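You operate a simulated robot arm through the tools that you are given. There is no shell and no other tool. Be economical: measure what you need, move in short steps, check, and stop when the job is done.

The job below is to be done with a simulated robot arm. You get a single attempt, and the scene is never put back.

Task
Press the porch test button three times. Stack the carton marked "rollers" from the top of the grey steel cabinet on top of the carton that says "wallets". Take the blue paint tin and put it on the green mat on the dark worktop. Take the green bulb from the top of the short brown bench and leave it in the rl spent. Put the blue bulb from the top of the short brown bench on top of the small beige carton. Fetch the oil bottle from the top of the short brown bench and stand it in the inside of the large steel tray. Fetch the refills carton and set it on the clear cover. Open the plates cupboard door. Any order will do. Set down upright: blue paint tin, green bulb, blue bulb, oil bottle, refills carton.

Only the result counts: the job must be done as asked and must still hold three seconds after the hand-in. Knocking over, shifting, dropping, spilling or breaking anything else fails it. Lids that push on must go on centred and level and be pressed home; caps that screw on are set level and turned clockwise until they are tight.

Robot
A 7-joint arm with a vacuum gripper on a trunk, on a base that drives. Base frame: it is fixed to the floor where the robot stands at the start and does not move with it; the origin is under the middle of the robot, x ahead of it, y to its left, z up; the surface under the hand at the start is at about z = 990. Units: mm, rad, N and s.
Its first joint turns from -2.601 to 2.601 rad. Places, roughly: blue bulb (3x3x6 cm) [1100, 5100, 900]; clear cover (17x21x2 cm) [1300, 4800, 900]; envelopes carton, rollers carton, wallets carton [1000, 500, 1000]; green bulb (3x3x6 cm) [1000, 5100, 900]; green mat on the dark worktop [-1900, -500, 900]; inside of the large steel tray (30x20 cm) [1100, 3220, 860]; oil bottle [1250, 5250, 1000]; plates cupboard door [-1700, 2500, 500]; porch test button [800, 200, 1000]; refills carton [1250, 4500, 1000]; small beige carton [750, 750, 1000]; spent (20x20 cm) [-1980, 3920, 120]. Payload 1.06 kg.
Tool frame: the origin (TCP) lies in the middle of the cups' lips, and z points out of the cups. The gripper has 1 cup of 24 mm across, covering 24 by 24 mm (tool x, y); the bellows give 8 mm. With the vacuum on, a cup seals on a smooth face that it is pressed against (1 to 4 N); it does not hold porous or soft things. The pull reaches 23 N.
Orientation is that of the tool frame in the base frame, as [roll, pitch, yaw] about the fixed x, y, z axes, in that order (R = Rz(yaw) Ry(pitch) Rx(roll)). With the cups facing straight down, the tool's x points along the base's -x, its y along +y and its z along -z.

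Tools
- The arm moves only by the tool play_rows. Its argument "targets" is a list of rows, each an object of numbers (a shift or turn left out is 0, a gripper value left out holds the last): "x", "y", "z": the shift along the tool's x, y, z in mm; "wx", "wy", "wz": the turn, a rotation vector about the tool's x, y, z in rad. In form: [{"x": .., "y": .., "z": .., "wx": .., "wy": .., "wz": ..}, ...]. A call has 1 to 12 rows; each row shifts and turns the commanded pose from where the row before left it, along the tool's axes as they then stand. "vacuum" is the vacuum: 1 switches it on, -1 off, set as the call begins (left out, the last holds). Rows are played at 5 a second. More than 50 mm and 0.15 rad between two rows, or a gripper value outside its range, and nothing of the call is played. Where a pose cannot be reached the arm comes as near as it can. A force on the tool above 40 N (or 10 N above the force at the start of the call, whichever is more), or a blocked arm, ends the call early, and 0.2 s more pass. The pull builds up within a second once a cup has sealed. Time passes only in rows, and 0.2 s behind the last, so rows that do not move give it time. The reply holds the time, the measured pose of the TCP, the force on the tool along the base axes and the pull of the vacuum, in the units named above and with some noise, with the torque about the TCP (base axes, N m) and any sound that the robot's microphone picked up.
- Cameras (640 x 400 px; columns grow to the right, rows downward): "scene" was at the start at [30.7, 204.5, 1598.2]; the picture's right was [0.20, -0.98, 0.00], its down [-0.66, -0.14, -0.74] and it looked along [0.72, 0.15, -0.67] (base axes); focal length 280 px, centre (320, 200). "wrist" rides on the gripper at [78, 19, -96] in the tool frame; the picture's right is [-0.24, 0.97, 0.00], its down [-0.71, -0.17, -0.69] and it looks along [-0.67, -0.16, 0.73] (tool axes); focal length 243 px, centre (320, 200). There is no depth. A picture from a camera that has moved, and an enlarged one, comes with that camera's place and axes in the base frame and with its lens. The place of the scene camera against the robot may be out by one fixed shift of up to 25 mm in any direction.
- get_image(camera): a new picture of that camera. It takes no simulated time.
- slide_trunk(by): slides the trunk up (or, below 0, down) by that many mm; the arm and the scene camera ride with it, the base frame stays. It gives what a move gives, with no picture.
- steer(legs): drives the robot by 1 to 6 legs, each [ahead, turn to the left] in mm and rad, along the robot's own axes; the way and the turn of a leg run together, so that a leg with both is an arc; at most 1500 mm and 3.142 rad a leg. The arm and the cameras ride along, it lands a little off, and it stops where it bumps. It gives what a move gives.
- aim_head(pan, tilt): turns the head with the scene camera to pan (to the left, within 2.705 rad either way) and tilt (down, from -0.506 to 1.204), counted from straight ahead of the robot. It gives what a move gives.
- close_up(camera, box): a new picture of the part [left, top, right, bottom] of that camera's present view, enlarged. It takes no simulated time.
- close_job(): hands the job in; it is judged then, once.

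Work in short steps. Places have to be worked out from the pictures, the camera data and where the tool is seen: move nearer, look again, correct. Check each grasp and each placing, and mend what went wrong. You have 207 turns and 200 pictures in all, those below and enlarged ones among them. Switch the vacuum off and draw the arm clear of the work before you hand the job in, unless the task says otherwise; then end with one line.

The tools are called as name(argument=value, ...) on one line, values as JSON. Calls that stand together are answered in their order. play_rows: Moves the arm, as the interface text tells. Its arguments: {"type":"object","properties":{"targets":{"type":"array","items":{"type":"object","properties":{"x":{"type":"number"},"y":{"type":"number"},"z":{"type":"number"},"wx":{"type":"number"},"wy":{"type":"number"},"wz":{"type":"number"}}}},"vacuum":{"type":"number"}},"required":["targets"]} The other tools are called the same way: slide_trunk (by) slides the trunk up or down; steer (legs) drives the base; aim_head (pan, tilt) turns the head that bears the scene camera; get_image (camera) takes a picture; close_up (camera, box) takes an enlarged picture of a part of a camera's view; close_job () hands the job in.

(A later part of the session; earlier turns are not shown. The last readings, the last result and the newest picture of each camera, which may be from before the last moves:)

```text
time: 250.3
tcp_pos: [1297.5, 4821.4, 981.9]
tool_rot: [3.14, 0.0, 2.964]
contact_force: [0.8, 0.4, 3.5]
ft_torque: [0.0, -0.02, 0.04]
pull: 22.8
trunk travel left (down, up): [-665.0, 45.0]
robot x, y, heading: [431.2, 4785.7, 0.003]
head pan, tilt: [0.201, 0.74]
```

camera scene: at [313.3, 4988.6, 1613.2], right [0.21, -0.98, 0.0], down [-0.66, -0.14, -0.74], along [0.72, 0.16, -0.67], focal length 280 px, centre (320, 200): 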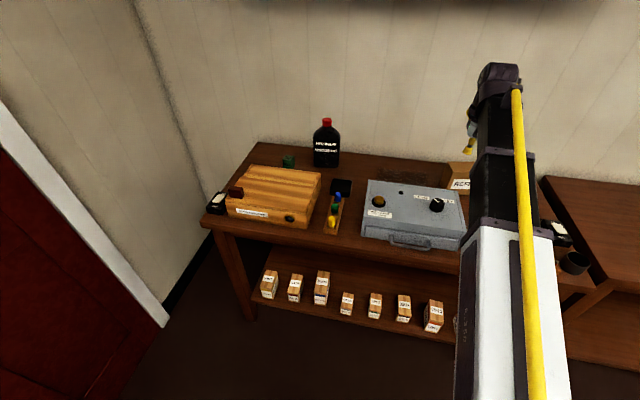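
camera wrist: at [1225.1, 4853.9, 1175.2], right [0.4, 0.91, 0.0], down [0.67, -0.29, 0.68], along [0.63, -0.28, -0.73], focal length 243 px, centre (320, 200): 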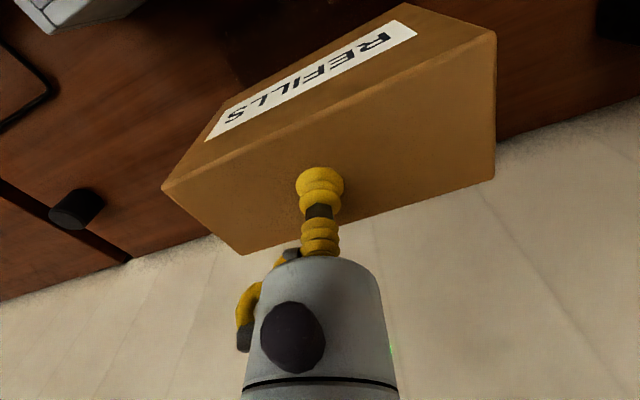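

Contact at ≈983, i.e. above table level, so it is on the cover. Release and rise.

play_rows(targets=[{}, {}, {}, {"z": -8}, {"z": -30}, {"z": -40}, {"z": -45}, {"z": -45}], vacuum=-1)

get_image(camera="wrist")

get_image(camera="scene")

```text
time: 252.1
tcp_pos: [1299.3, 4820.4, 1150.8]
tool_rot: [3.14, 0.0, 2.965]
contact_force: [-1.0, 0.3, 0.4]
ft_torque: [0.03, 0.01, 0.0]
pull: 0.0
trunk travel left (down, up): [-665.0, 45.0]
robot x, y, heading: [430.7, 4786.1, 0.002]
head pan, tilt: [0.201, 0.74]
```

```text
100 pictures are left
camera wrist: at [1226.6, 4852.8, 1248.2], right [0.4, 0.92, 0.0], down [0.67, -0.29, 0.68], along [0.63, -0.28, -0.73], focal length 243 px, centre (320, 200)
```

wrist: 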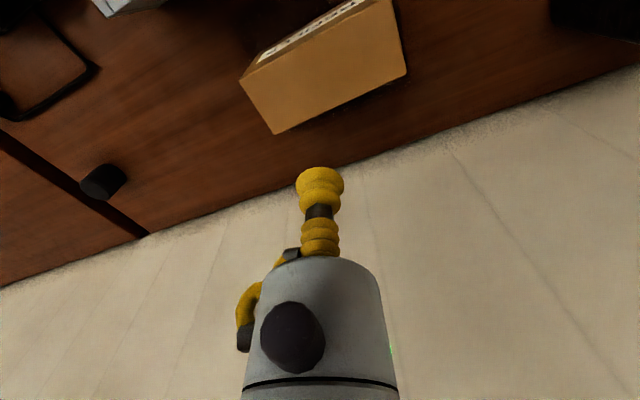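

```text
99 pictures are left
camera scene: at [460.3, 4989.1, 1613.1], right [0.2, -0.98, 0.0], down [-0.66, -0.14, -0.74], along [0.72, 0.15, -0.67], focal length 280 px, centre (320, 200)
```

scene: 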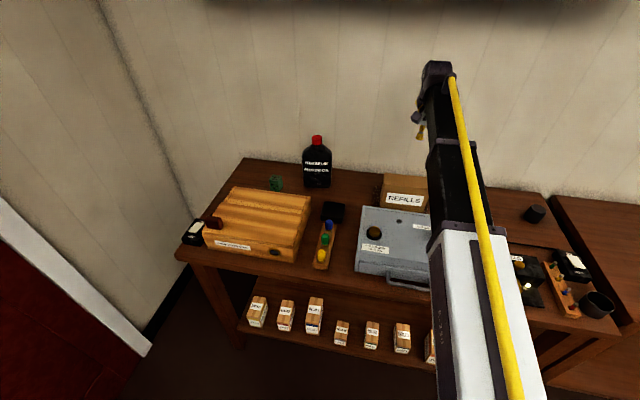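

Refills rests on the cover. For the bottle and bulbs I need to stand further left; I raise and retract the arm, back off and shift left about 290 mm.

play_rows(targets=[{"z": -45, "x": 40, "wz": -0.09}, {"z": -45, "x": 40, "wz": -0.08}, {"x": 45}, {"x": 45}])

close_up(camera="scene", box=[280, 110, 440, 210])

steer(legs=[[-500, 0], [0, 0.5], [600, 0], [0, -0.5]])

get_image(camera="wrist")

get_image(camera="scene")

```text
refused: row 1 steps farther than a row can; nothing moved
```

```text
4.00 times, centred on (360, 160) of scene
camera zoom: at [460.3, 4989.1, 1613.1], right [0.2, -0.98, 0.0], down [-0.66, -0.14, -0.74], along [0.72, 0.15, -0.67], focal length 1121 px, centre (160, 360)
```

zoom: 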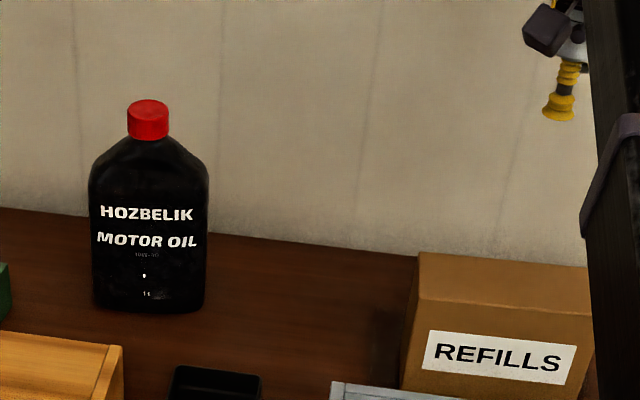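

```text
time: 261.0
tcp_pos: [1319.1, 5126.9, 1150.2]
tool_rot: [3.139, 0.0, 2.976]
contact_force: [-0.4, 0.1, -0.4]
ft_torque: [-0.03, 0.01, 0.0]
pull: 0.0
trunk travel left (down, up): [-665.0, 45.0]
robot x, y, heading: [448.6, 5083.7, 0.011]
head pan, tilt: [0.201, 0.74]
```

```text
97 pictures are left
camera wrist: at [1245.4, 5157.7, 1247.8], right [0.39, 0.92, 0.0], down [0.67, -0.29, 0.68], along [0.63, -0.27, -0.73], focal length 243 px, centre (320, 200)
```

wrist: 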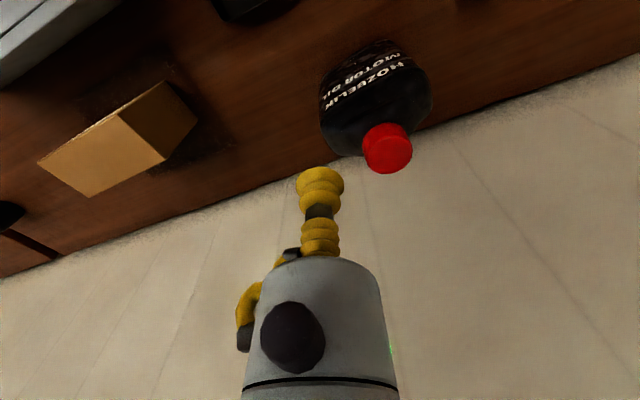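

```text
96 pictures are left
camera scene: at [477.9, 5286.0, 1613.2], right [0.21, -0.98, 0.0], down [-0.66, -0.14, -0.74], along [0.72, 0.16, -0.67], focal length 280 px, centre (320, 200)
```

scene: 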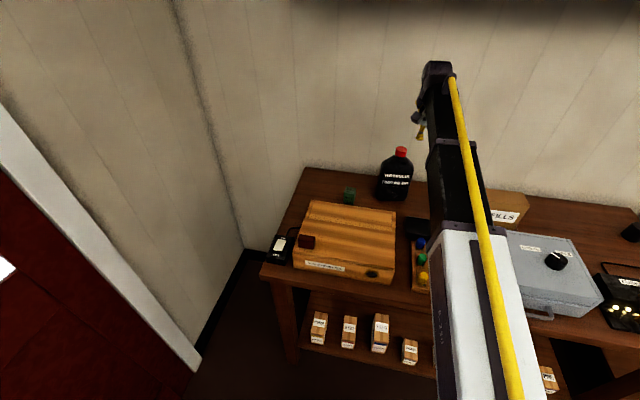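

The steer ran though the retraction was refused, but nothing was touched. Bottle cap is near (1364, 5166, 1083). I move above it.

play_rows(targets=[{"x": -19, "y": 23}, {"x": -19, "y": 23}, {}])

get_image(camera="wrist")

```text
time: 261.8
tcp_pos: [1363.3, 5166.6, 1149.0]
tool_rot: [3.138, -0.001, 2.974]
contact_force: [-0.5, -1.0, -0.6]
ft_torque: [-0.02, 0.01, 0.02]
pull: 0.0
trunk travel left (down, up): [-665.0, 45.0]
robot x, y, heading: [445.8, 5082.8, 0.01]
head pan, tilt: [0.201, 0.74]
```

```text
95 pictures are left
camera wrist: at [1290.0, 5196.7, 1246.7], right [0.39, 0.92, 0.0], down [0.67, -0.29, 0.68], along [0.63, -0.27, -0.73], focal length 243 px, centre (320, 200)
```

wrist: 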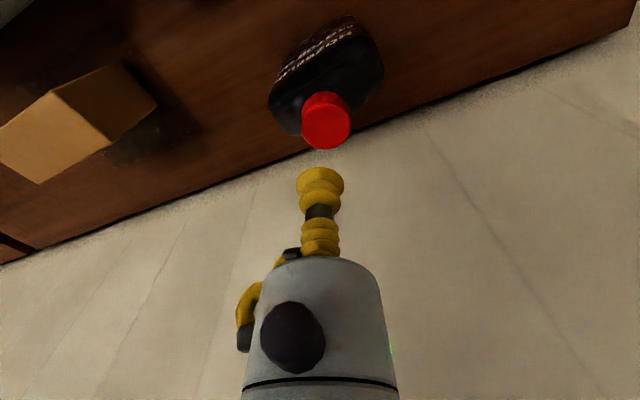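

Cap at about (1373, 5166, 1067). Correct by +10 in x, descend with vacuum on.

play_rows(targets=[{"x": -10, "y": 1, "z": 30}, {"z": 30}, {"z": 6}, {"z": 4}, {"z": 4}, {"z": 4}, {}], vacuum=1)

get_image(camera="wrist")

```text
time: 263.4
tcp_pos: [1371.0, 5165.3, 1073.8]
tool_rot: [3.139, 0.002, 2.975]
contact_force: [3.3, 0.1, 15.4]
ft_torque: [-0.01, -0.03, 0.0]
pull: 23.5
trunk travel left (down, up): [-665.0, 45.0]
robot x, y, heading: [449.7, 5081.7, 0.012]
head pan, tilt: [0.201, 0.74]
```

```text
94 pictures are left
camera wrist: at [1299.0, 5197.1, 1171.6], right [0.39, 0.92, 0.0], down [0.67, -0.29, 0.69], along [0.63, -0.27, -0.73], focal length 243 px, centre (320, 200)
```

wrist: 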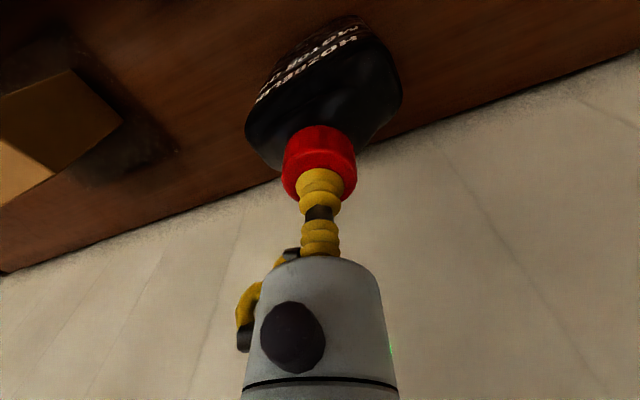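

Sealed on the cap. Lift.

play_rows(targets=[{"z": -10}, {"z": -30}, {"z": -40}, {"z": -40}, {"z": -40}, {}])

get_image(camera="wrist")

```text
time: 264.8
tcp_pos: [1374.8, 5166.6, 1229.6]
tool_rot: [-3.141, -0.003, 2.975]
contact_force: [0.2, -0.8, -7.8]
ft_torque: [-0.01, 0.0, 0.02]
pull: 23.0
trunk travel left (down, up): [-665.0, 45.0]
robot x, y, heading: [451.5, 5081.6, 0.012]
head pan, tilt: [0.201, 0.74]
```

```text
93 pictures are left
camera wrist: at [1302.0, 5198.1, 1328.4], right [0.39, 0.92, 0.0], down [0.67, -0.29, 0.68], along [0.63, -0.27, -0.73], focal length 243 px, centre (320, 200)
```

wrist: 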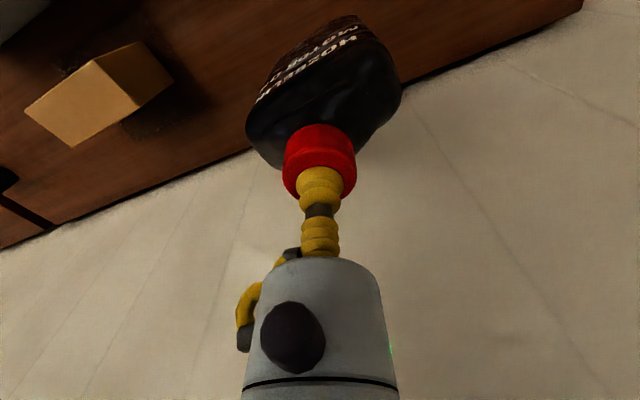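

Bottle (≈0.8 kg) holds. I raise the trunk a bit and retract the arm before driving.

slide_trunk(by=40)

play_rows(targets=[{"x": 45}, {"x": 45}, {"x": 45}, {"x": 45}, {}])

steer(legs=[[-600, 0], [0, -1.583], [1400, 0], [460, 0], [0, 1.571]])

get_image(camera="scene")

```text
time: 265.6
tcp_pos: [1374.7, 5166.9, 1270.0]
tool_rot: [3.141, -0.002, 2.977]
contact_force: [0.6, -0.3, -9.2]
ft_torque: [-0.06, -0.05, -0.02]
pull: 23.1
trunk travel left (down, up): [-705.0, 5.0]
robot x, y, heading: [450.7, 5082.0, 0.012]
head pan, tilt: [0.201, 0.74]
```

```text
time: 266.8
tcp_pos: [1196.4, 5197.7, 1269.0]
tool_rot: [3.141, -0.002, 2.973]
contact_force: [0.0, 0.5, -8.5]
ft_torque: [-0.04, -0.1, 0.01]
pull: 23.1
trunk travel left (down, up): [-705.0, 5.0]
robot x, y, heading: [450.0, 5082.6, 0.014]
head pan, tilt: [0.201, 0.74]
```

```text
time: 286.7
tcp_pos: [614.8, 3317.9, 1269.8]
tool_rot: [3.14, 0.0, 2.944]
contact_force: [0.3, 0.1, -9.7]
ft_torque: [0.0, -0.03, 0.01]
pull: 22.6
trunk travel left (down, up): [-705.0, 5.0]
robot x, y, heading: [-135.0, 3221.8, -0.018]
head pan, tilt: [0.201, 0.74]
```

```text
92 pictures are left
camera scene: at [-99.6, 3428.1, 1653.1], right [0.18, -0.98, 0.0], down [-0.66, -0.12, -0.74], along [0.73, 0.13, -0.67], focal length 280 px, centre (320, 200)
```

scene: 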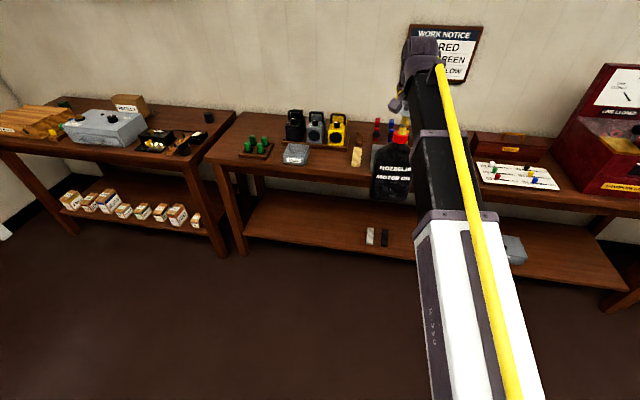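

The large tray is probably behind the bottle/arm in view. I check the wrist picture.

get_image(camera="wrist")

close_up(camera="scene", box=[220, 90, 460, 240])

```text
91 pictures are left
camera wrist: at [543.1, 3350.2, 1367.2], right [0.42, 0.91, 0.0], down [0.66, -0.31, 0.68], along [0.62, -0.29, -0.73], focal length 243 px, centre (320, 200)
```

wrist: 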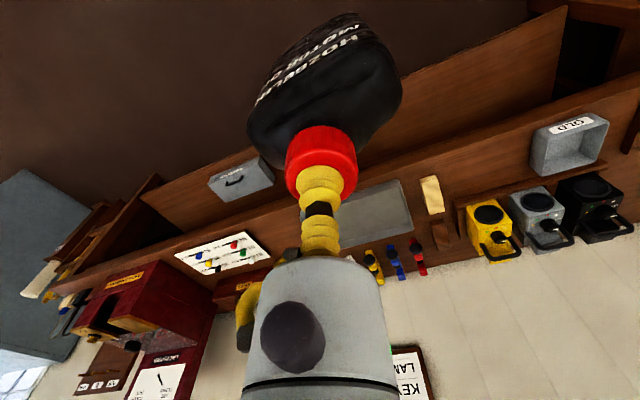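

```text
2.67 times, centred on (340, 165) of scene
camera zoom: at [-99.6, 3428.1, 1653.1], right [0.18, -0.98, 0.0], down [-0.66, -0.12, -0.74], along [0.73, 0.13, -0.67], focal length 748 px, centre (267, 293)
```

zoom: 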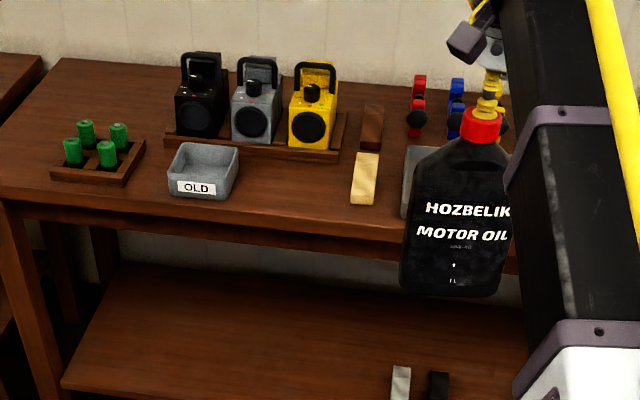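

The tray spans about x 995–1236, y 3060–3370, centre (1112, 3215). I drive ahead 480.

steer(legs=[[480, 0.018]])

get_image(camera="wrist")

get_image(camera="scene")

```text
time: 289.6
tcp_pos: [1090.6, 3324.2, 1268.9]
tool_rot: [-3.141, -0.001, 2.964]
contact_force: [0.3, 0.4, -9.0]
ft_torque: [-0.02, -0.03, 0.0]
pull: 23.2
trunk travel left (down, up): [-705.0, 5.0]
robot x, y, heading: [339.7, 3221.2, -0.0]
head pan, tilt: [0.201, 0.74]
```

```text
89 pictures are left
camera wrist: at [1017.9, 3356.2, 1367.0], right [0.41, 0.91, 0.0], down [0.67, -0.3, 0.68], along [0.63, -0.28, -0.73], focal length 243 px, centre (320, 200)
```

wrist: 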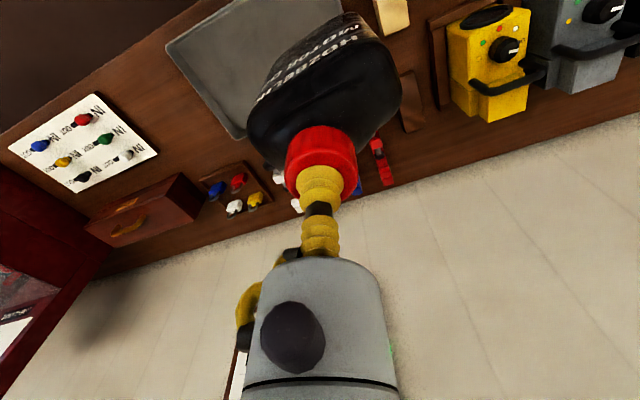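

```text
88 pictures are left
camera scene: at [374.4, 3423.6, 1653.1], right [0.2, -0.98, 0.0], down [-0.66, -0.13, -0.74], along [0.72, 0.15, -0.67], focal length 280 px, centre (320, 200)
```

scene: 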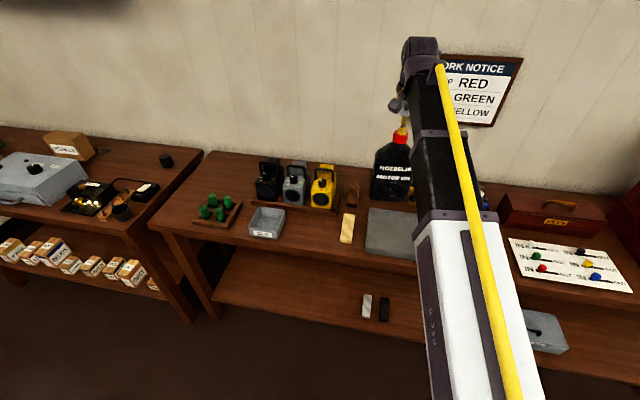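

I centre over the tray at (1100, 3218) and descend to about 1120.

play_rows(targets=[{"x": -10, "y": -35}, {"x": -10, "y": -35}, {"x": -9, "y": -33}, {"z": 40}, {"z": 40}, {"z": 40}, {"z": 30}, {}])

get_image(camera="wrist")

close_up(camera="scene", box=[330, 150, 490, 250])

```text
time: 291.4
tcp_pos: [1100.6, 3218.0, 1119.1]
tool_rot: [-3.141, 0.0, 2.961]
contact_force: [0.0, 0.9, -9.3]
ft_torque: [-0.01, -0.04, 0.03]
pull: 23.0
trunk travel left (down, up): [-705.0, 5.0]
robot x, y, heading: [341.8, 3220.3, -0.004]
head pan, tilt: [0.201, 0.74]
```

```text
87 pictures are left
camera wrist: at [1028.2, 3250.2, 1216.8], right [0.41, 0.91, 0.0], down [0.67, -0.3, 0.68], along [0.63, -0.28, -0.73], focal length 243 px, centre (320, 200)
```

wrist: 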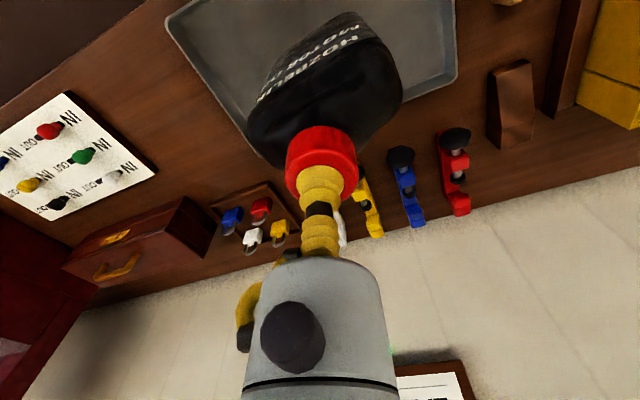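

```text
4.00 times, centred on (410, 200) of scene
camera zoom: at [374.0, 3423.4, 1653.1], right [0.2, -0.98, 0.0], down [-0.66, -0.13, -0.74], along [0.72, 0.15, -0.67], focal length 1121 px, centre (-40, 200)
```

zoom: 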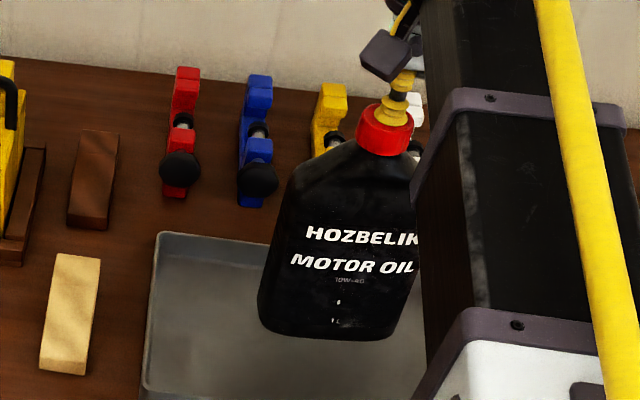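

Well centred over the tray. Slow descent.

play_rows(targets=[{"z": 10}, {"z": 6}, {"z": 4}, {"z": 3}, {"z": 3}, {"z": 3}, {}])

```text
time: 292.9
tcp_pos: [1099.6, 3218.5, 1089.7]
tool_rot: [3.142, 0.002, 2.962]
contact_force: [0.0, 0.0, -10.1]
ft_torque: [0.01, -0.02, -0.02]
pull: 22.4
trunk travel left (down, up): [-705.0, 5.0]
robot x, y, heading: [340.9, 3220.1, -0.005]
head pan, tilt: [0.201, 0.74]
```

play_rows(targets=[{"z": 2}, {"z": 2}, {"z": 2}, {"z": 2}, {}])

```text
time: 294.1
tcp_pos: [1100.2, 3218.7, 1082.7]
tool_rot: [-3.141, 0.0, 2.962]
contact_force: [0.0, -0.2, -9.1]
ft_torque: [-0.04, 0.0, 0.01]
pull: 22.8
trunk travel left (down, up): [-705.0, 5.0]
robot x, y, heading: [339.8, 3217.1, -0.0]
head pan, tilt: [0.201, 0.74]
```

play_rows(targets=[{"z": 2}, {"z": 2}, {"z": 2}, {"z": 2}, {}])

```text
time: 295.4
tcp_pos: [1098.0, 3218.1, 1076.9]
tool_rot: [3.14, 0.003, 2.963]
contact_force: [-2.3, 4.2, 15.9]
ft_torque: [-0.06, -0.11, 0.06]
pull: 22.4
trunk travel left (down, up): [-705.0, 5.0]
robot x, y, heading: [337.3, 3220.5, -0.003]
head pan, tilt: [0.201, 0.74]
```

Contact. I ease up 2 mm, then release and rise.

play_rows(targets=[{"z": -1.5}, {}])

play_rows(targets=[{}, {}, {}, {"z": -6}, {"z": -20}, {"z": -40}, {"z": -45}, {"z": -45}], vacuum=-1)

get_image(camera="wrist")

close_up(camera="scene", box=[330, 150, 490, 250])

```text
time: 295.9
tcp_pos: [1098.4, 3217.7, 1077.4]
tool_rot: [3.14, 0.0, 2.958]
contact_force: [-1.7, 2.1, 1.7]
ft_torque: [0.02, -0.06, 0.0]
pull: 22.6
trunk travel left (down, up): [-705.0, 5.0]
robot x, y, heading: [340.8, 3220.5, 0.003]
head pan, tilt: [0.201, 0.74]
```

```text
time: 297.8
tcp_pos: [1100.7, 3215.7, 1232.3]
tool_rot: [3.14, -0.001, 2.962]
contact_force: [0.9, -0.8, 0.5]
ft_torque: [0.01, -0.02, 0.02]
pull: 0.1
trunk travel left (down, up): [-705.0, 5.0]
robot x, y, heading: [343.9, 3221.7, -0.001]
head pan, tilt: [0.201, 0.74]
```

```text
85 pictures are left
camera wrist: at [1028.7, 3248.5, 1330.2], right [0.41, 0.91, 0.0], down [0.67, -0.3, 0.68], along [0.63, -0.28, -0.73], focal length 243 px, centre (320, 200)
```

wrist: 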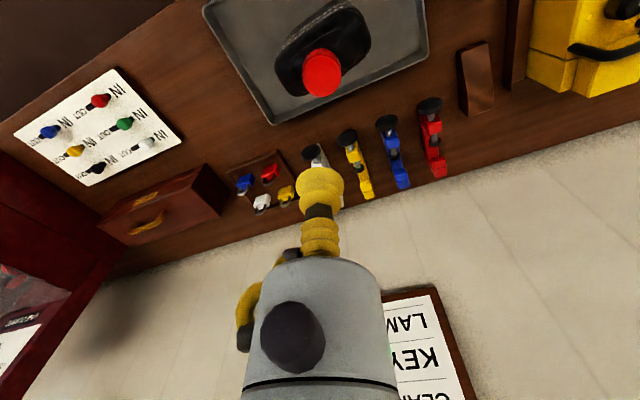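

```text
4.00 times, centred on (410, 200) of scene
camera zoom: at [373.0, 3423.4, 1653.1], right [0.2, -0.98, 0.0], down [-0.66, -0.13, -0.74], along [0.72, 0.15, -0.67], focal length 1121 px, centre (-40, 200)
```

zoom: 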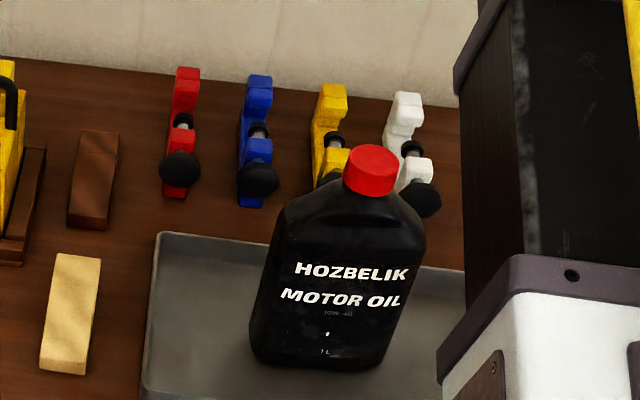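

Bottle stands in the tray. Back to the short bench for the green bulb.

steer(legs=[[-480, 0], [0, 1.571], [1400, 0], [460, 0], [0, -1.571], [480, 0]])

get_image(camera="scene")

get_image(camera="wrist")

```text
time: 319.5
tcp_pos: [1101.2, 5073.4, 1232.4]
tool_rot: [3.138, -0.001, 2.971]
contact_force: [-0.2, -0.5, -0.8]
ft_torque: [0.03, 0.01, 0.01]
pull: 0.1
trunk travel left (down, up): [-705.0, 5.0]
robot x, y, heading: [339.5, 5069.2, 0.009]
head pan, tilt: [0.201, 0.74]
```

```text
83 pictures are left
camera scene: at [371.4, 5273.8, 1653.2], right [0.21, -0.98, 0.0], down [-0.66, -0.14, -0.74], along [0.72, 0.15, -0.67], focal length 280 px, centre (320, 200)
```

scene: 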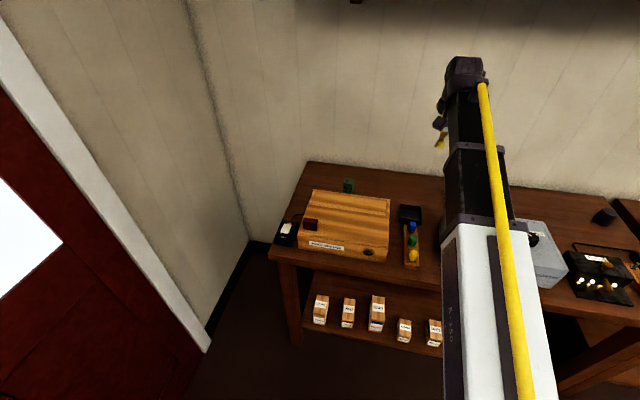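

```text
82 pictures are left
camera wrist: at [1028.6, 5105.0, 1329.7], right [0.4, 0.92, 0.0], down [0.67, -0.29, 0.68], along [0.63, -0.27, -0.73], focal length 243 px, centre (320, 200)
```

wrist: 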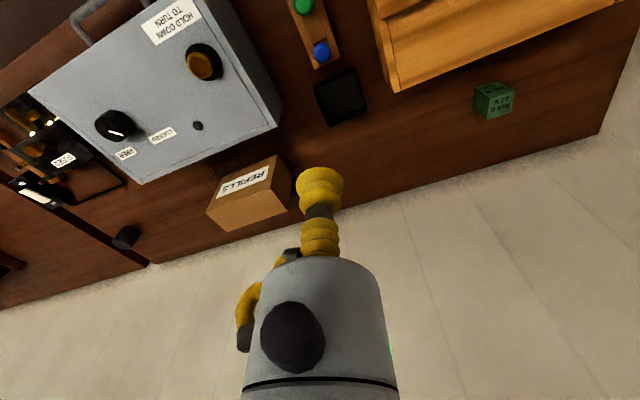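

Bulbs: green ≈(1050, 5070), blue ≈(1110, 5072). I pull the hand back and lower for a closer view.

play_rows(targets=[{"x": 40}, {"x": 40}, {"x": 40}, {"z": 40, "wz": -0.08}, {"z": 40, "wz": -0.09}, {"z": 40}, {}])

get_image(camera="wrist")

```text
time: 321.1
tcp_pos: [983.1, 5095.8, 1114.0]
tool_rot: [3.14, 0.0, 3.141]
contact_force: [-0.5, 0.9, 0.3]
ft_torque: [0.0, 0.0, -0.01]
pull: 0.0
trunk travel left (down, up): [-705.0, 5.0]
robot x, y, heading: [344.2, 5070.3, 0.003]
head pan, tilt: [0.201, 0.74]
```

```text
81 pictures are left
camera wrist: at [905.8, 5114.4, 1211.2], right [0.24, 0.97, 0.0], down [0.71, -0.17, 0.69], along [0.67, -0.16, -0.73], focal length 243 px, centre (320, 200)
```

wrist: 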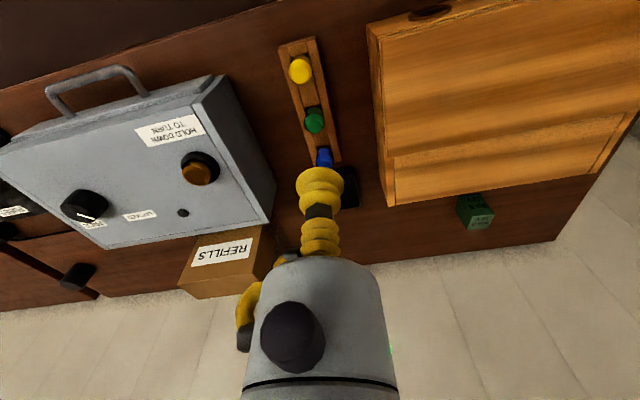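

close_up(camera="wrist", box=[240, 20, 400, 180])

close_up(camera="scene", box=[380, 190, 460, 280])

```text
2.50 times, centred on (320, 100) of wrist
camera zoom: at [905.8, 5114.4, 1211.2], right [0.24, 0.97, 0.0], down [0.71, -0.17, 0.69], along [0.67, -0.16, -0.73], focal length 606 px, centre (320, 450)
```

zoom: 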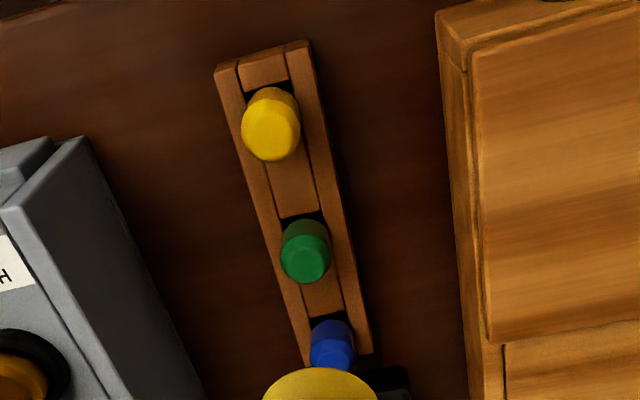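

```text
4.44 times, centred on (420, 235) of scene
camera zoom: at [371.3, 5273.8, 1653.2], right [0.21, -0.98, 0.0], down [-0.66, -0.14, -0.74], along [0.72, 0.15, -0.67], focal length 1246 px, centre (-124, 44)
```

zoom: 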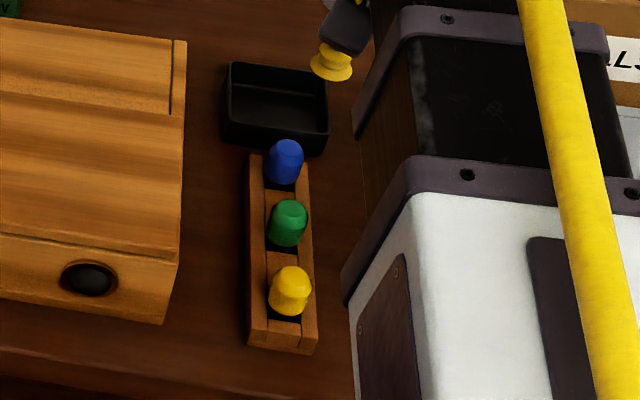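

Bulbs are flat-topped. Green top ≈(1049, 5073, ~910). I move above it to z≈985.

play_rows(targets=[{"x": -33, "y": -11}, {"x": -33, "y": -11}, {"z": 45}, {"z": 45}, {"z": 40}, {}])

close_up(camera="wrist", box=[220, 60, 420, 220])

```text
time: 322.5
tcp_pos: [1051.4, 5072.1, 983.2]
tool_rot: [3.14, -0.001, -3.142]
contact_force: [0.2, -0.3, 1.2]
ft_torque: [0.03, 0.0, 0.02]
pull: 0.0
trunk travel left (down, up): [-705.0, 5.0]
robot x, y, heading: [343.1, 5070.4, 0.008]
head pan, tilt: [0.201, 0.74]
```

```text
2.50 times, centred on (320, 140) of wrist
camera zoom: at [973.5, 5089.3, 1079.5], right [0.24, 0.97, 0.0], down [0.71, -0.17, 0.69], along [0.67, -0.16, -0.73], focal length 606 px, centre (320, 350)
```

zoom: 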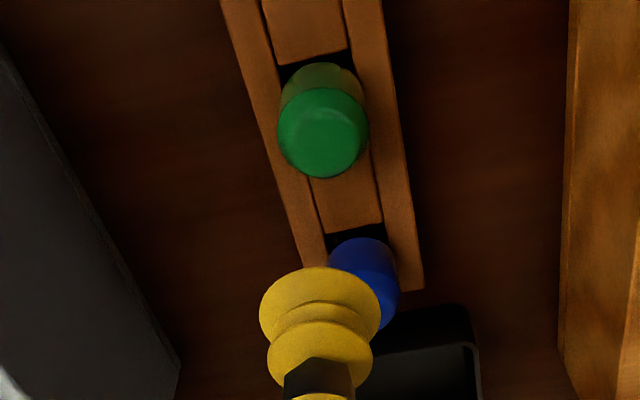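

I descend to about 940 to refine the aim.

play_rows(targets=[{"z": 22}, {"z": 22}, {}])

close_up(camera="wrist", box=[220, 80, 420, 240])

```text
time: 323.3
tcp_pos: [1049.9, 5071.6, 936.7]
tool_rot: [3.14, -0.001, 3.14]
contact_force: [0.1, -1.1, -0.5]
ft_torque: [0.0, 0.01, 0.01]
pull: 0.0
trunk travel left (down, up): [-705.0, 5.0]
robot x, y, heading: [338.2, 5069.7, 0.006]
head pan, tilt: [0.201, 0.74]
```

```text
2.50 times, centred on (320, 160) of wrist
camera zoom: at [972.7, 5090.3, 1035.1], right [0.24, 0.97, 0.0], down [0.71, -0.17, 0.69], along [0.67, -0.16, -0.73], focal length 606 px, centre (320, 300)
```

zoom: 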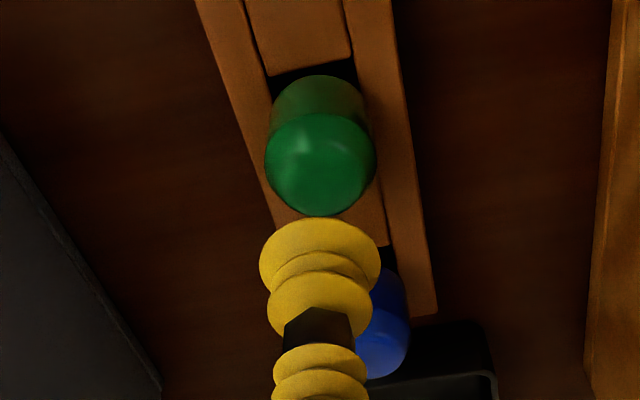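

Green top ≈(1052, 5071, 899). I descend with the vacuum on.

play_rows(targets=[{"x": -2, "z": 20}, {"z": 8}, {"z": 4}, {"z": 3}, {"z": 3}, {}], vacuum=1)

```text
time: 324.7
tcp_pos: [1048.8, 5072.6, 900.6]
tool_rot: [3.137, 0.002, 3.14]
contact_force: [1.7, 1.0, 19.8]
ft_torque: [-0.03, 0.05, 0.02]
pull: 0.1
trunk travel left (down, up): [-705.0, 5.0]
robot x, y, heading: [341.3, 5067.0, 0.004]
head pan, tilt: [0.201, 0.74]
```

Pressed at 20 N without seal; I ease up and look at alignment.

play_rows(targets=[{"z": -5}, {}])

close_up(camera="wrist", box=[240, 110, 400, 238])

close_up(camera="scene", box=[380, 190, 460, 280])

```text
time: 325.3
tcp_pos: [1050.0, 5072.5, 903.2]
tool_rot: [3.141, 0.002, 3.141]
contact_force: [-0.5, 0.4, 4.3]
ft_torque: [-0.04, -0.03, -0.01]
pull: 0.0
trunk travel left (down, up): [-705.0, 5.0]
robot x, y, heading: [343.4, 5071.8, 0.008]
head pan, tilt: [0.201, 0.74]
```

```text
3.12 times, centred on (320, 174) of wrist
camera zoom: at [973.5, 5090.6, 1001.9], right [0.24, 0.97, 0.0], down [0.71, -0.17, 0.68], along [0.67, -0.16, -0.73], focal length 758 px, centre (320, 281)
```

zoom: 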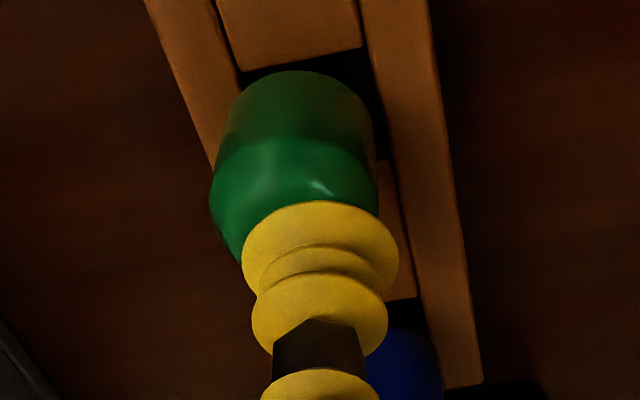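

```text
4.44 times, centred on (420, 235) of scene
camera zoom: at [370.9, 5273.8, 1653.1], right [0.21, -0.98, 0.0], down [-0.66, -0.14, -0.74], along [0.72, 0.15, -0.67], focal length 1246 px, centre (-124, 44)
```

zoom: 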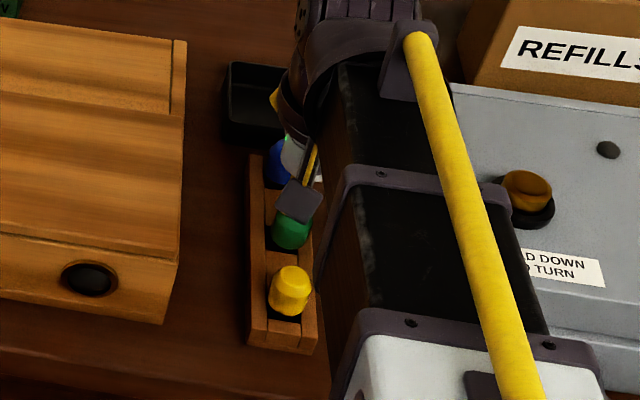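

The bulb may have been nudged; I rise 25 mm and re-aim.

play_rows(targets=[{"z": -15}, {"z": -15}, {}], vacuum=-1)

close_up(camera="wrist", box=[220, 80, 420, 240])

```text
time: 326.1
tcp_pos: [1050.9, 5073.1, 934.8]
tool_rot: [3.14, 0.0, 3.138]
contact_force: [-0.8, 0.4, 0.5]
ft_torque: [0.0, 0.0, 0.03]
pull: 0.0
trunk travel left (down, up): [-705.0, 5.0]
robot x, y, heading: [344.3, 5067.2, 0.01]
head pan, tilt: [0.201, 0.74]
```

```text
2.50 times, centred on (320, 160) of wrist
camera zoom: at [974.3, 5089.8, 1032.9], right [0.24, 0.97, 0.0], down [0.71, -0.17, 0.68], along [0.67, -0.16, -0.73], focal length 606 px, centre (320, 300)
```

zoom: 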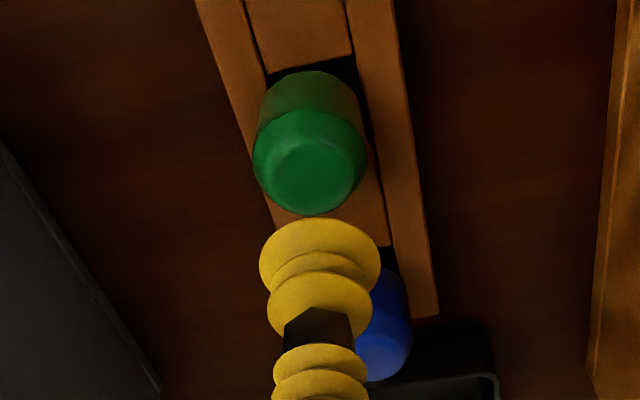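

Flat top centre is now at ≈(1051, 5069.5, 904). I shift y by −3.5 and retry gently.

play_rows(targets=[{"y": -3.5, "z": 15}, {"z": 8}, {"z": 3}, {"z": 2}, {}], vacuum=1)

close_up(camera="wrist", box=[240, 110, 400, 238])

```text
time: 327.3
tcp_pos: [1050.4, 5068.8, 906.7]
tool_rot: [3.14, 0.0, -3.14]
contact_force: [0.9, -0.4, 2.0]
ft_torque: [0.02, 0.06, 0.01]
pull: 0.1
trunk travel left (down, up): [-705.0, 5.0]
robot x, y, heading: [344.7, 5070.3, 0.001]
head pan, tilt: [0.201, 0.74]
```

```text
3.12 times, centred on (320, 174) of wrist
camera zoom: at [973.8, 5086.3, 1004.3], right [0.24, 0.97, 0.0], down [0.71, -0.17, 0.69], along [0.67, -0.16, -0.73], focal length 758 px, centre (320, 281)
```

zoom: 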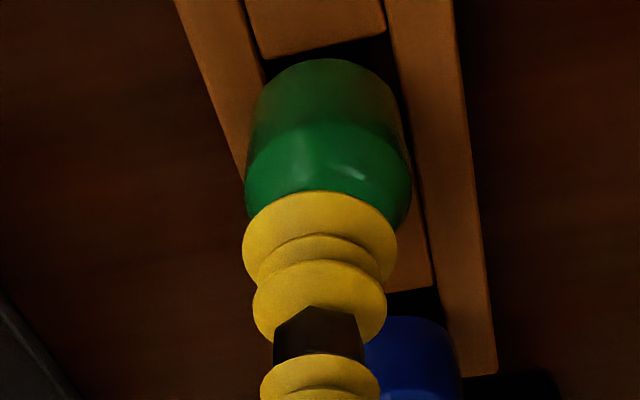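

Touching (2 N). I press on in 1–2 mm steps.

play_rows(targets=[{"y": 1, "z": 1.5}, {"z": 1.5}, {}, {}])

```text
time: 328.3
tcp_pos: [1051.3, 5070.1, 904.5]
tool_rot: [3.14, 0.001, 3.141]
contact_force: [0.1, -0.8, 3.8]
ft_torque: [0.01, 0.03, -0.02]
pull: 0.1
trunk travel left (down, up): [-705.0, 5.0]
robot x, y, heading: [341.1, 5071.2, 0.005]
head pan, tilt: [0.201, 0.74]
```

No seal yet; the cup seems about 3–4 mm too far in x. I lift, shift and retry.

play_rows(targets=[{"z": -8}, {"x": 3.5}, {"z": 4}, {"z": 3}, {"z": 2}, {"z": 1}, {}, {}])

close_up(camera="wrist", box=[240, 110, 400, 238])

```text
time: 330.1
tcp_pos: [1046.4, 5069.5, 902.1]
tool_rot: [3.14, -0.001, 3.139]
contact_force: [1.7, -1.1, 14.1]
ft_torque: [0.0, 0.03, 0.0]
pull: 23.0
trunk travel left (down, up): [-705.0, 5.0]
robot x, y, heading: [342.8, 5069.3, 0.01]
head pan, tilt: [0.201, 0.74]
```

```text
3.12 times, centred on (320, 174) of wrist
camera zoom: at [970.2, 5087.9, 1000.1], right [0.24, 0.97, 0.0], down [0.71, -0.17, 0.69], along [0.67, -0.16, -0.73], focal length 758 px, centre (320, 281)
```

zoom: 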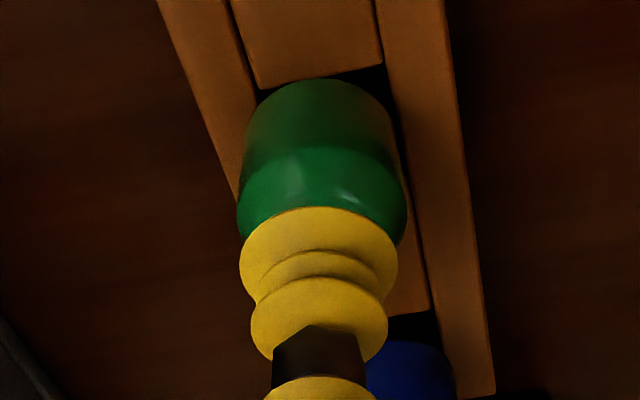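

Sealed. I lift straight up out of the rack.

play_rows(targets=[{"z": -6}, {"z": -10}, {"z": -15}, {"z": -25}, {"z": -40}, {"z": -40}, {"z": -40}, {"z": -40}, {}])

get_image(camera="wrist")

```text
time: 332.1
tcp_pos: [1046.4, 5068.2, 1118.9]
tool_rot: [3.139, 0.001, -3.141]
contact_force: [0.3, 0.0, -0.9]
ft_torque: [0.01, -0.03, 0.03]
pull: 22.9
trunk travel left (down, up): [-705.0, 5.0]
robot x, y, heading: [343.3, 5070.5, 0.01]
head pan, tilt: [0.201, 0.74]
```

```text
71 pictures are left
camera wrist: at [970.2, 5086.5, 1216.4], right [0.24, 0.97, 0.0], down [0.71, -0.17, 0.68], along [0.67, -0.16, -0.73], focal length 243 px, centre (320, 200)
```

wrist: 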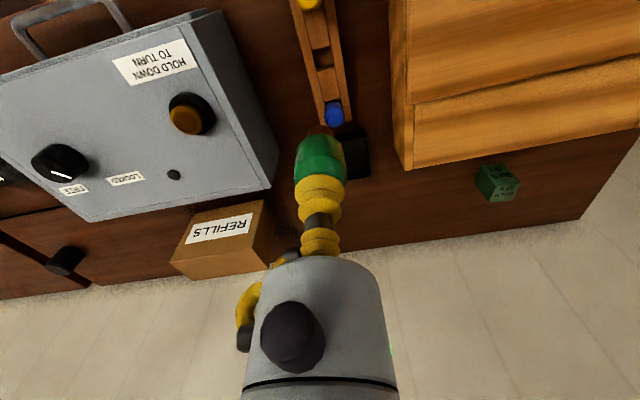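

Green bulb is held. Next the spent tray near (-1980, 3920, 120). I back off and drive there.

steer(legs=[[-480, 0], [0, -2.35], [750, 0], [800, 0], [0, -0.8]])

aim_head(pan=0.2, tilt=0.8)

get_image(camera="scene")

get_image(camera="wrist")

```text
time: 350.2
tcp_pos: [-1884.8, 3895.7, 1118.4]
tool_rot: [3.139, 0.002, 0.027]
contact_force: [0.3, 0.1, -2.1]
ft_torque: [-0.01, 0.03, 0.0]
pull: 22.8
trunk travel left (down, up): [-705.0, 5.0]
robot x, y, heading: [-1183.2, 3912.2, -3.112]
head pan, tilt: [0.201, 0.74]
```

```text
time: 350.8
tcp_pos: [-1885.6, 3894.2, 1118.6]
tool_rot: [3.139, -0.002, 0.028]
contact_force: [0.6, 0.1, -0.2]
ft_torque: [-0.03, 0.01, -0.01]
pull: 22.7
trunk travel left (down, up): [-705.0, 5.0]
robot x, y, heading: [-1178.8, 3910.3, -3.107]
head pan, tilt: [0.201, 0.799]
```

```text
70 pictures are left
camera scene: at [-1213.7, 3742.5, 1648.3], right [-0.23, 0.97, 0.0], down [0.7, 0.17, -0.7], along [-0.68, -0.16, -0.72], focal length 280 px, centre (320, 200)
```

scene: 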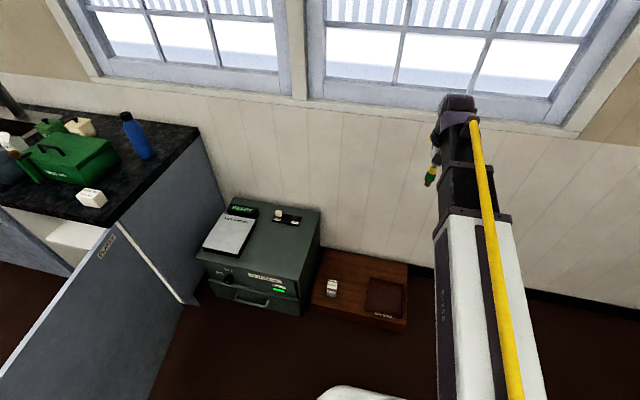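

```text
69 pictures are left
camera wrist: at [-1805.7, 3877.4, 1216.0], right [-0.21, -0.98, 0.0], down [-0.71, 0.15, 0.69], along [-0.67, 0.14, -0.73], focal length 243 px, centre (320, 200)
```

wrist: 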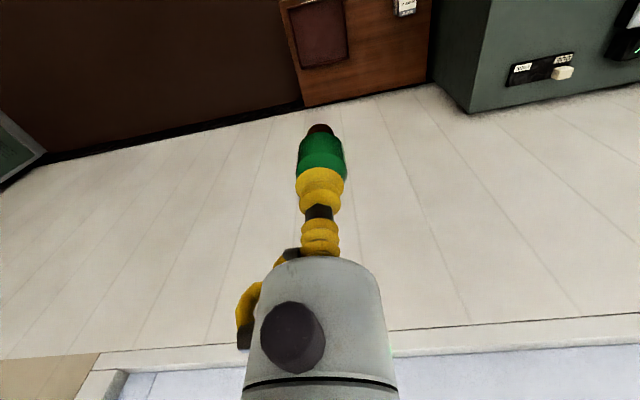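

I zoom on the low wooden stand.

close_up(camera="scene", box=[300, 240, 420, 340])

close_up(camera="wrist", box=[260, 0, 440, 120])

```text
4.00 times, centred on (360, 290) of scene
camera zoom: at [-1213.7, 3742.5, 1648.3], right [-0.23, 0.97, 0.0], down [0.7, 0.17, -0.7], along [-0.68, -0.16, -0.72], focal length 1121 px, centre (160, -160)
```

zoom: 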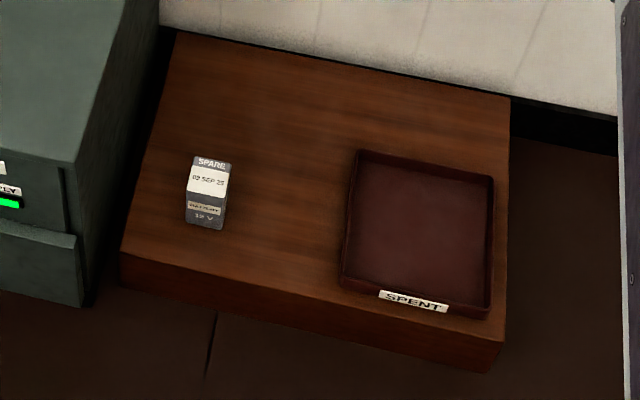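

```text
3.33 times, centred on (350, 60) of wrist
camera zoom: at [-1805.7, 3877.4, 1216.0], right [-0.21, -0.98, 0.0], down [-0.71, 0.15, 0.69], along [-0.67, 0.14, -0.73], focal length 809 px, centre (220, 667)
```

zoom: 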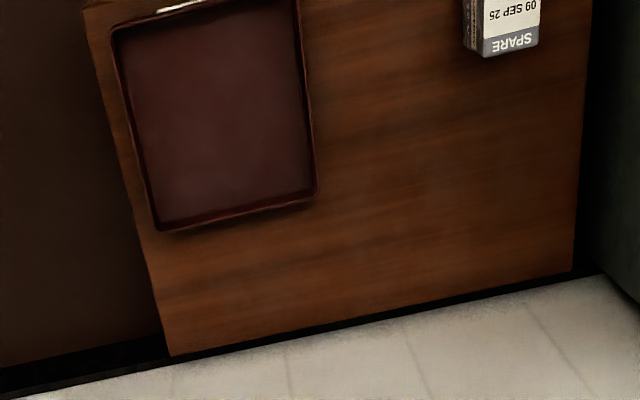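

Spent tray centre ≈(-1977, 3915), floor ≈120. I lower the trunk in two slides and move over the tray.

slide_trunk(by=-400)

slide_trunk(by=-290)

play_rows(targets=[{"x": -45, "y": -9}, {"x": -45, "y": -9}, {"z": 40}, {"z": 40}, {}])

get_image(camera="wrist")

get_image(camera="scene")

```text
time: 354.6
tcp_pos: [-1885.4, 3895.8, 717.4]
tool_rot: [3.139, -0.001, 0.026]
contact_force: [-0.1, -0.1, -0.8]
ft_torque: [-0.04, 0.0, -0.01]
pull: 23.0
trunk travel left (down, up): [-305.0, 405.0]
robot x, y, heading: [-1182.6, 3912.1, -3.107]
head pan, tilt: [0.201, 0.799]
```

```text
time: 357.6
tcp_pos: [-1886.0, 3895.2, 428.8]
tool_rot: [3.139, 0.001, 0.025]
contact_force: [-0.5, 0.9, -0.9]
ft_torque: [0.0, 0.0, -0.01]
pull: 22.6
trunk travel left (down, up): [-15.0, 695.0]
robot x, y, heading: [-1180.9, 3913.4, -3.11]
head pan, tilt: [0.201, 0.799]
```

```text
time: 358.8
tcp_pos: [-1976.2, 3911.1, 349.4]
tool_rot: [3.14, -0.001, 0.025]
contact_force: [-0.5, 0.0, 0.0]
ft_torque: [0.03, -0.02, 0.01]
pull: 23.1
trunk travel left (down, up): [-15.0, 695.0]
robot x, y, heading: [-1183.4, 3913.8, -3.109]
head pan, tilt: [0.201, 0.799]
```

```text
66 pictures are left
camera wrist: at [-1896.8, 3893.6, 446.3], right [-0.21, -0.98, 0.0], down [-0.71, 0.15, 0.69], along [-0.67, 0.14, -0.73], focal length 243 px, centre (320, 200)
```

wrist: 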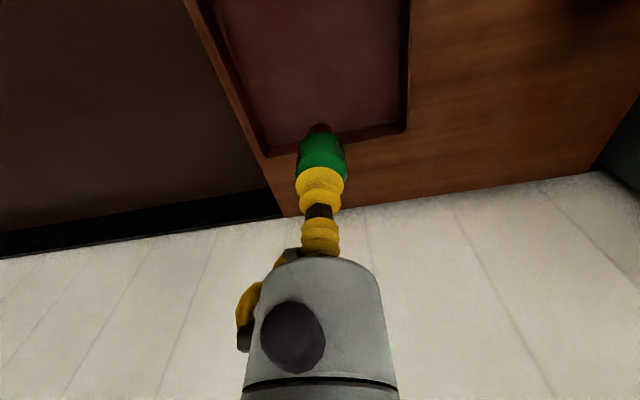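

```text
65 pictures are left
camera scene: at [-1213.7, 3742.5, 958.3], right [-0.23, 0.97, 0.0], down [0.7, 0.17, -0.7], along [-0.68, -0.16, -0.72], focal length 280 px, centre (320, 200)
```

scene: 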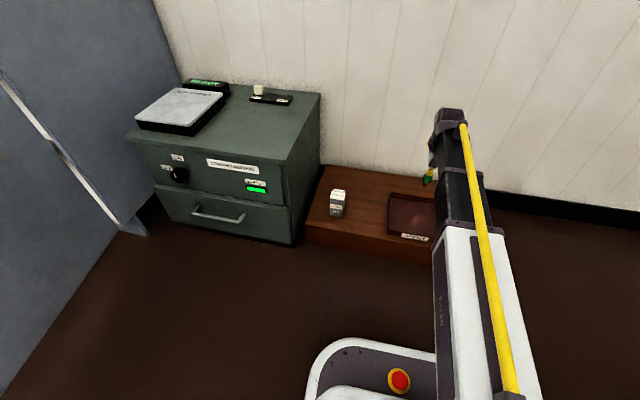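

Well centred. I descend to z≈215, then slowly.

play_rows(targets=[{"z": 45}, {"z": 45}, {"z": 40}, {}])

get_image(camera="wrist")

close_up(camera="scene", box=[360, 160, 480, 260])

```text
time: 359.8
tcp_pos: [-1975.5, 3910.4, 218.7]
tool_rot: [3.139, 0.001, 0.027]
contact_force: [0.2, -0.4, -0.8]
ft_torque: [0.0, -0.01, 0.0]
pull: 22.6
trunk travel left (down, up): [-15.0, 695.0]
robot x, y, heading: [-1182.5, 3911.2, -3.113]
head pan, tilt: [0.201, 0.799]
```

```text
64 pictures are left
camera wrist: at [-1895.4, 3892.7, 316.5], right [-0.21, -0.98, 0.0], down [-0.71, 0.15, 0.69], along [-0.67, 0.14, -0.73], focal length 243 px, centre (320, 200)
```

wrist: 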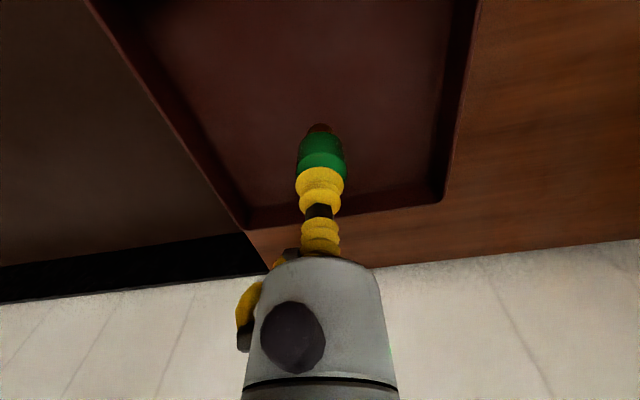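

```text
4.00 times, centred on (420, 210) of scene
camera zoom: at [-1213.7, 3742.5, 958.3], right [-0.23, 0.97, 0.0], down [0.7, 0.17, -0.7], along [-0.68, -0.16, -0.72], focal length 1121 px, centre (-80, 160)
```

zoom: 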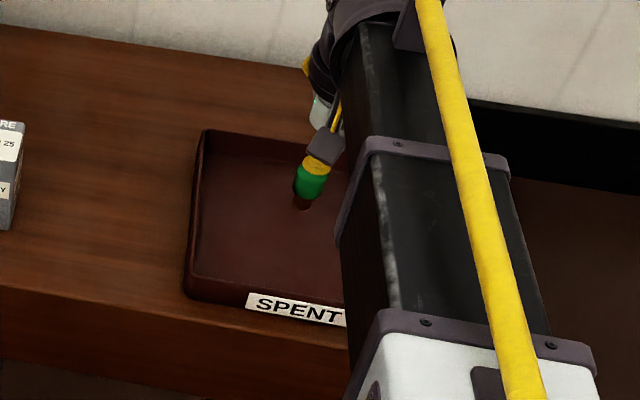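

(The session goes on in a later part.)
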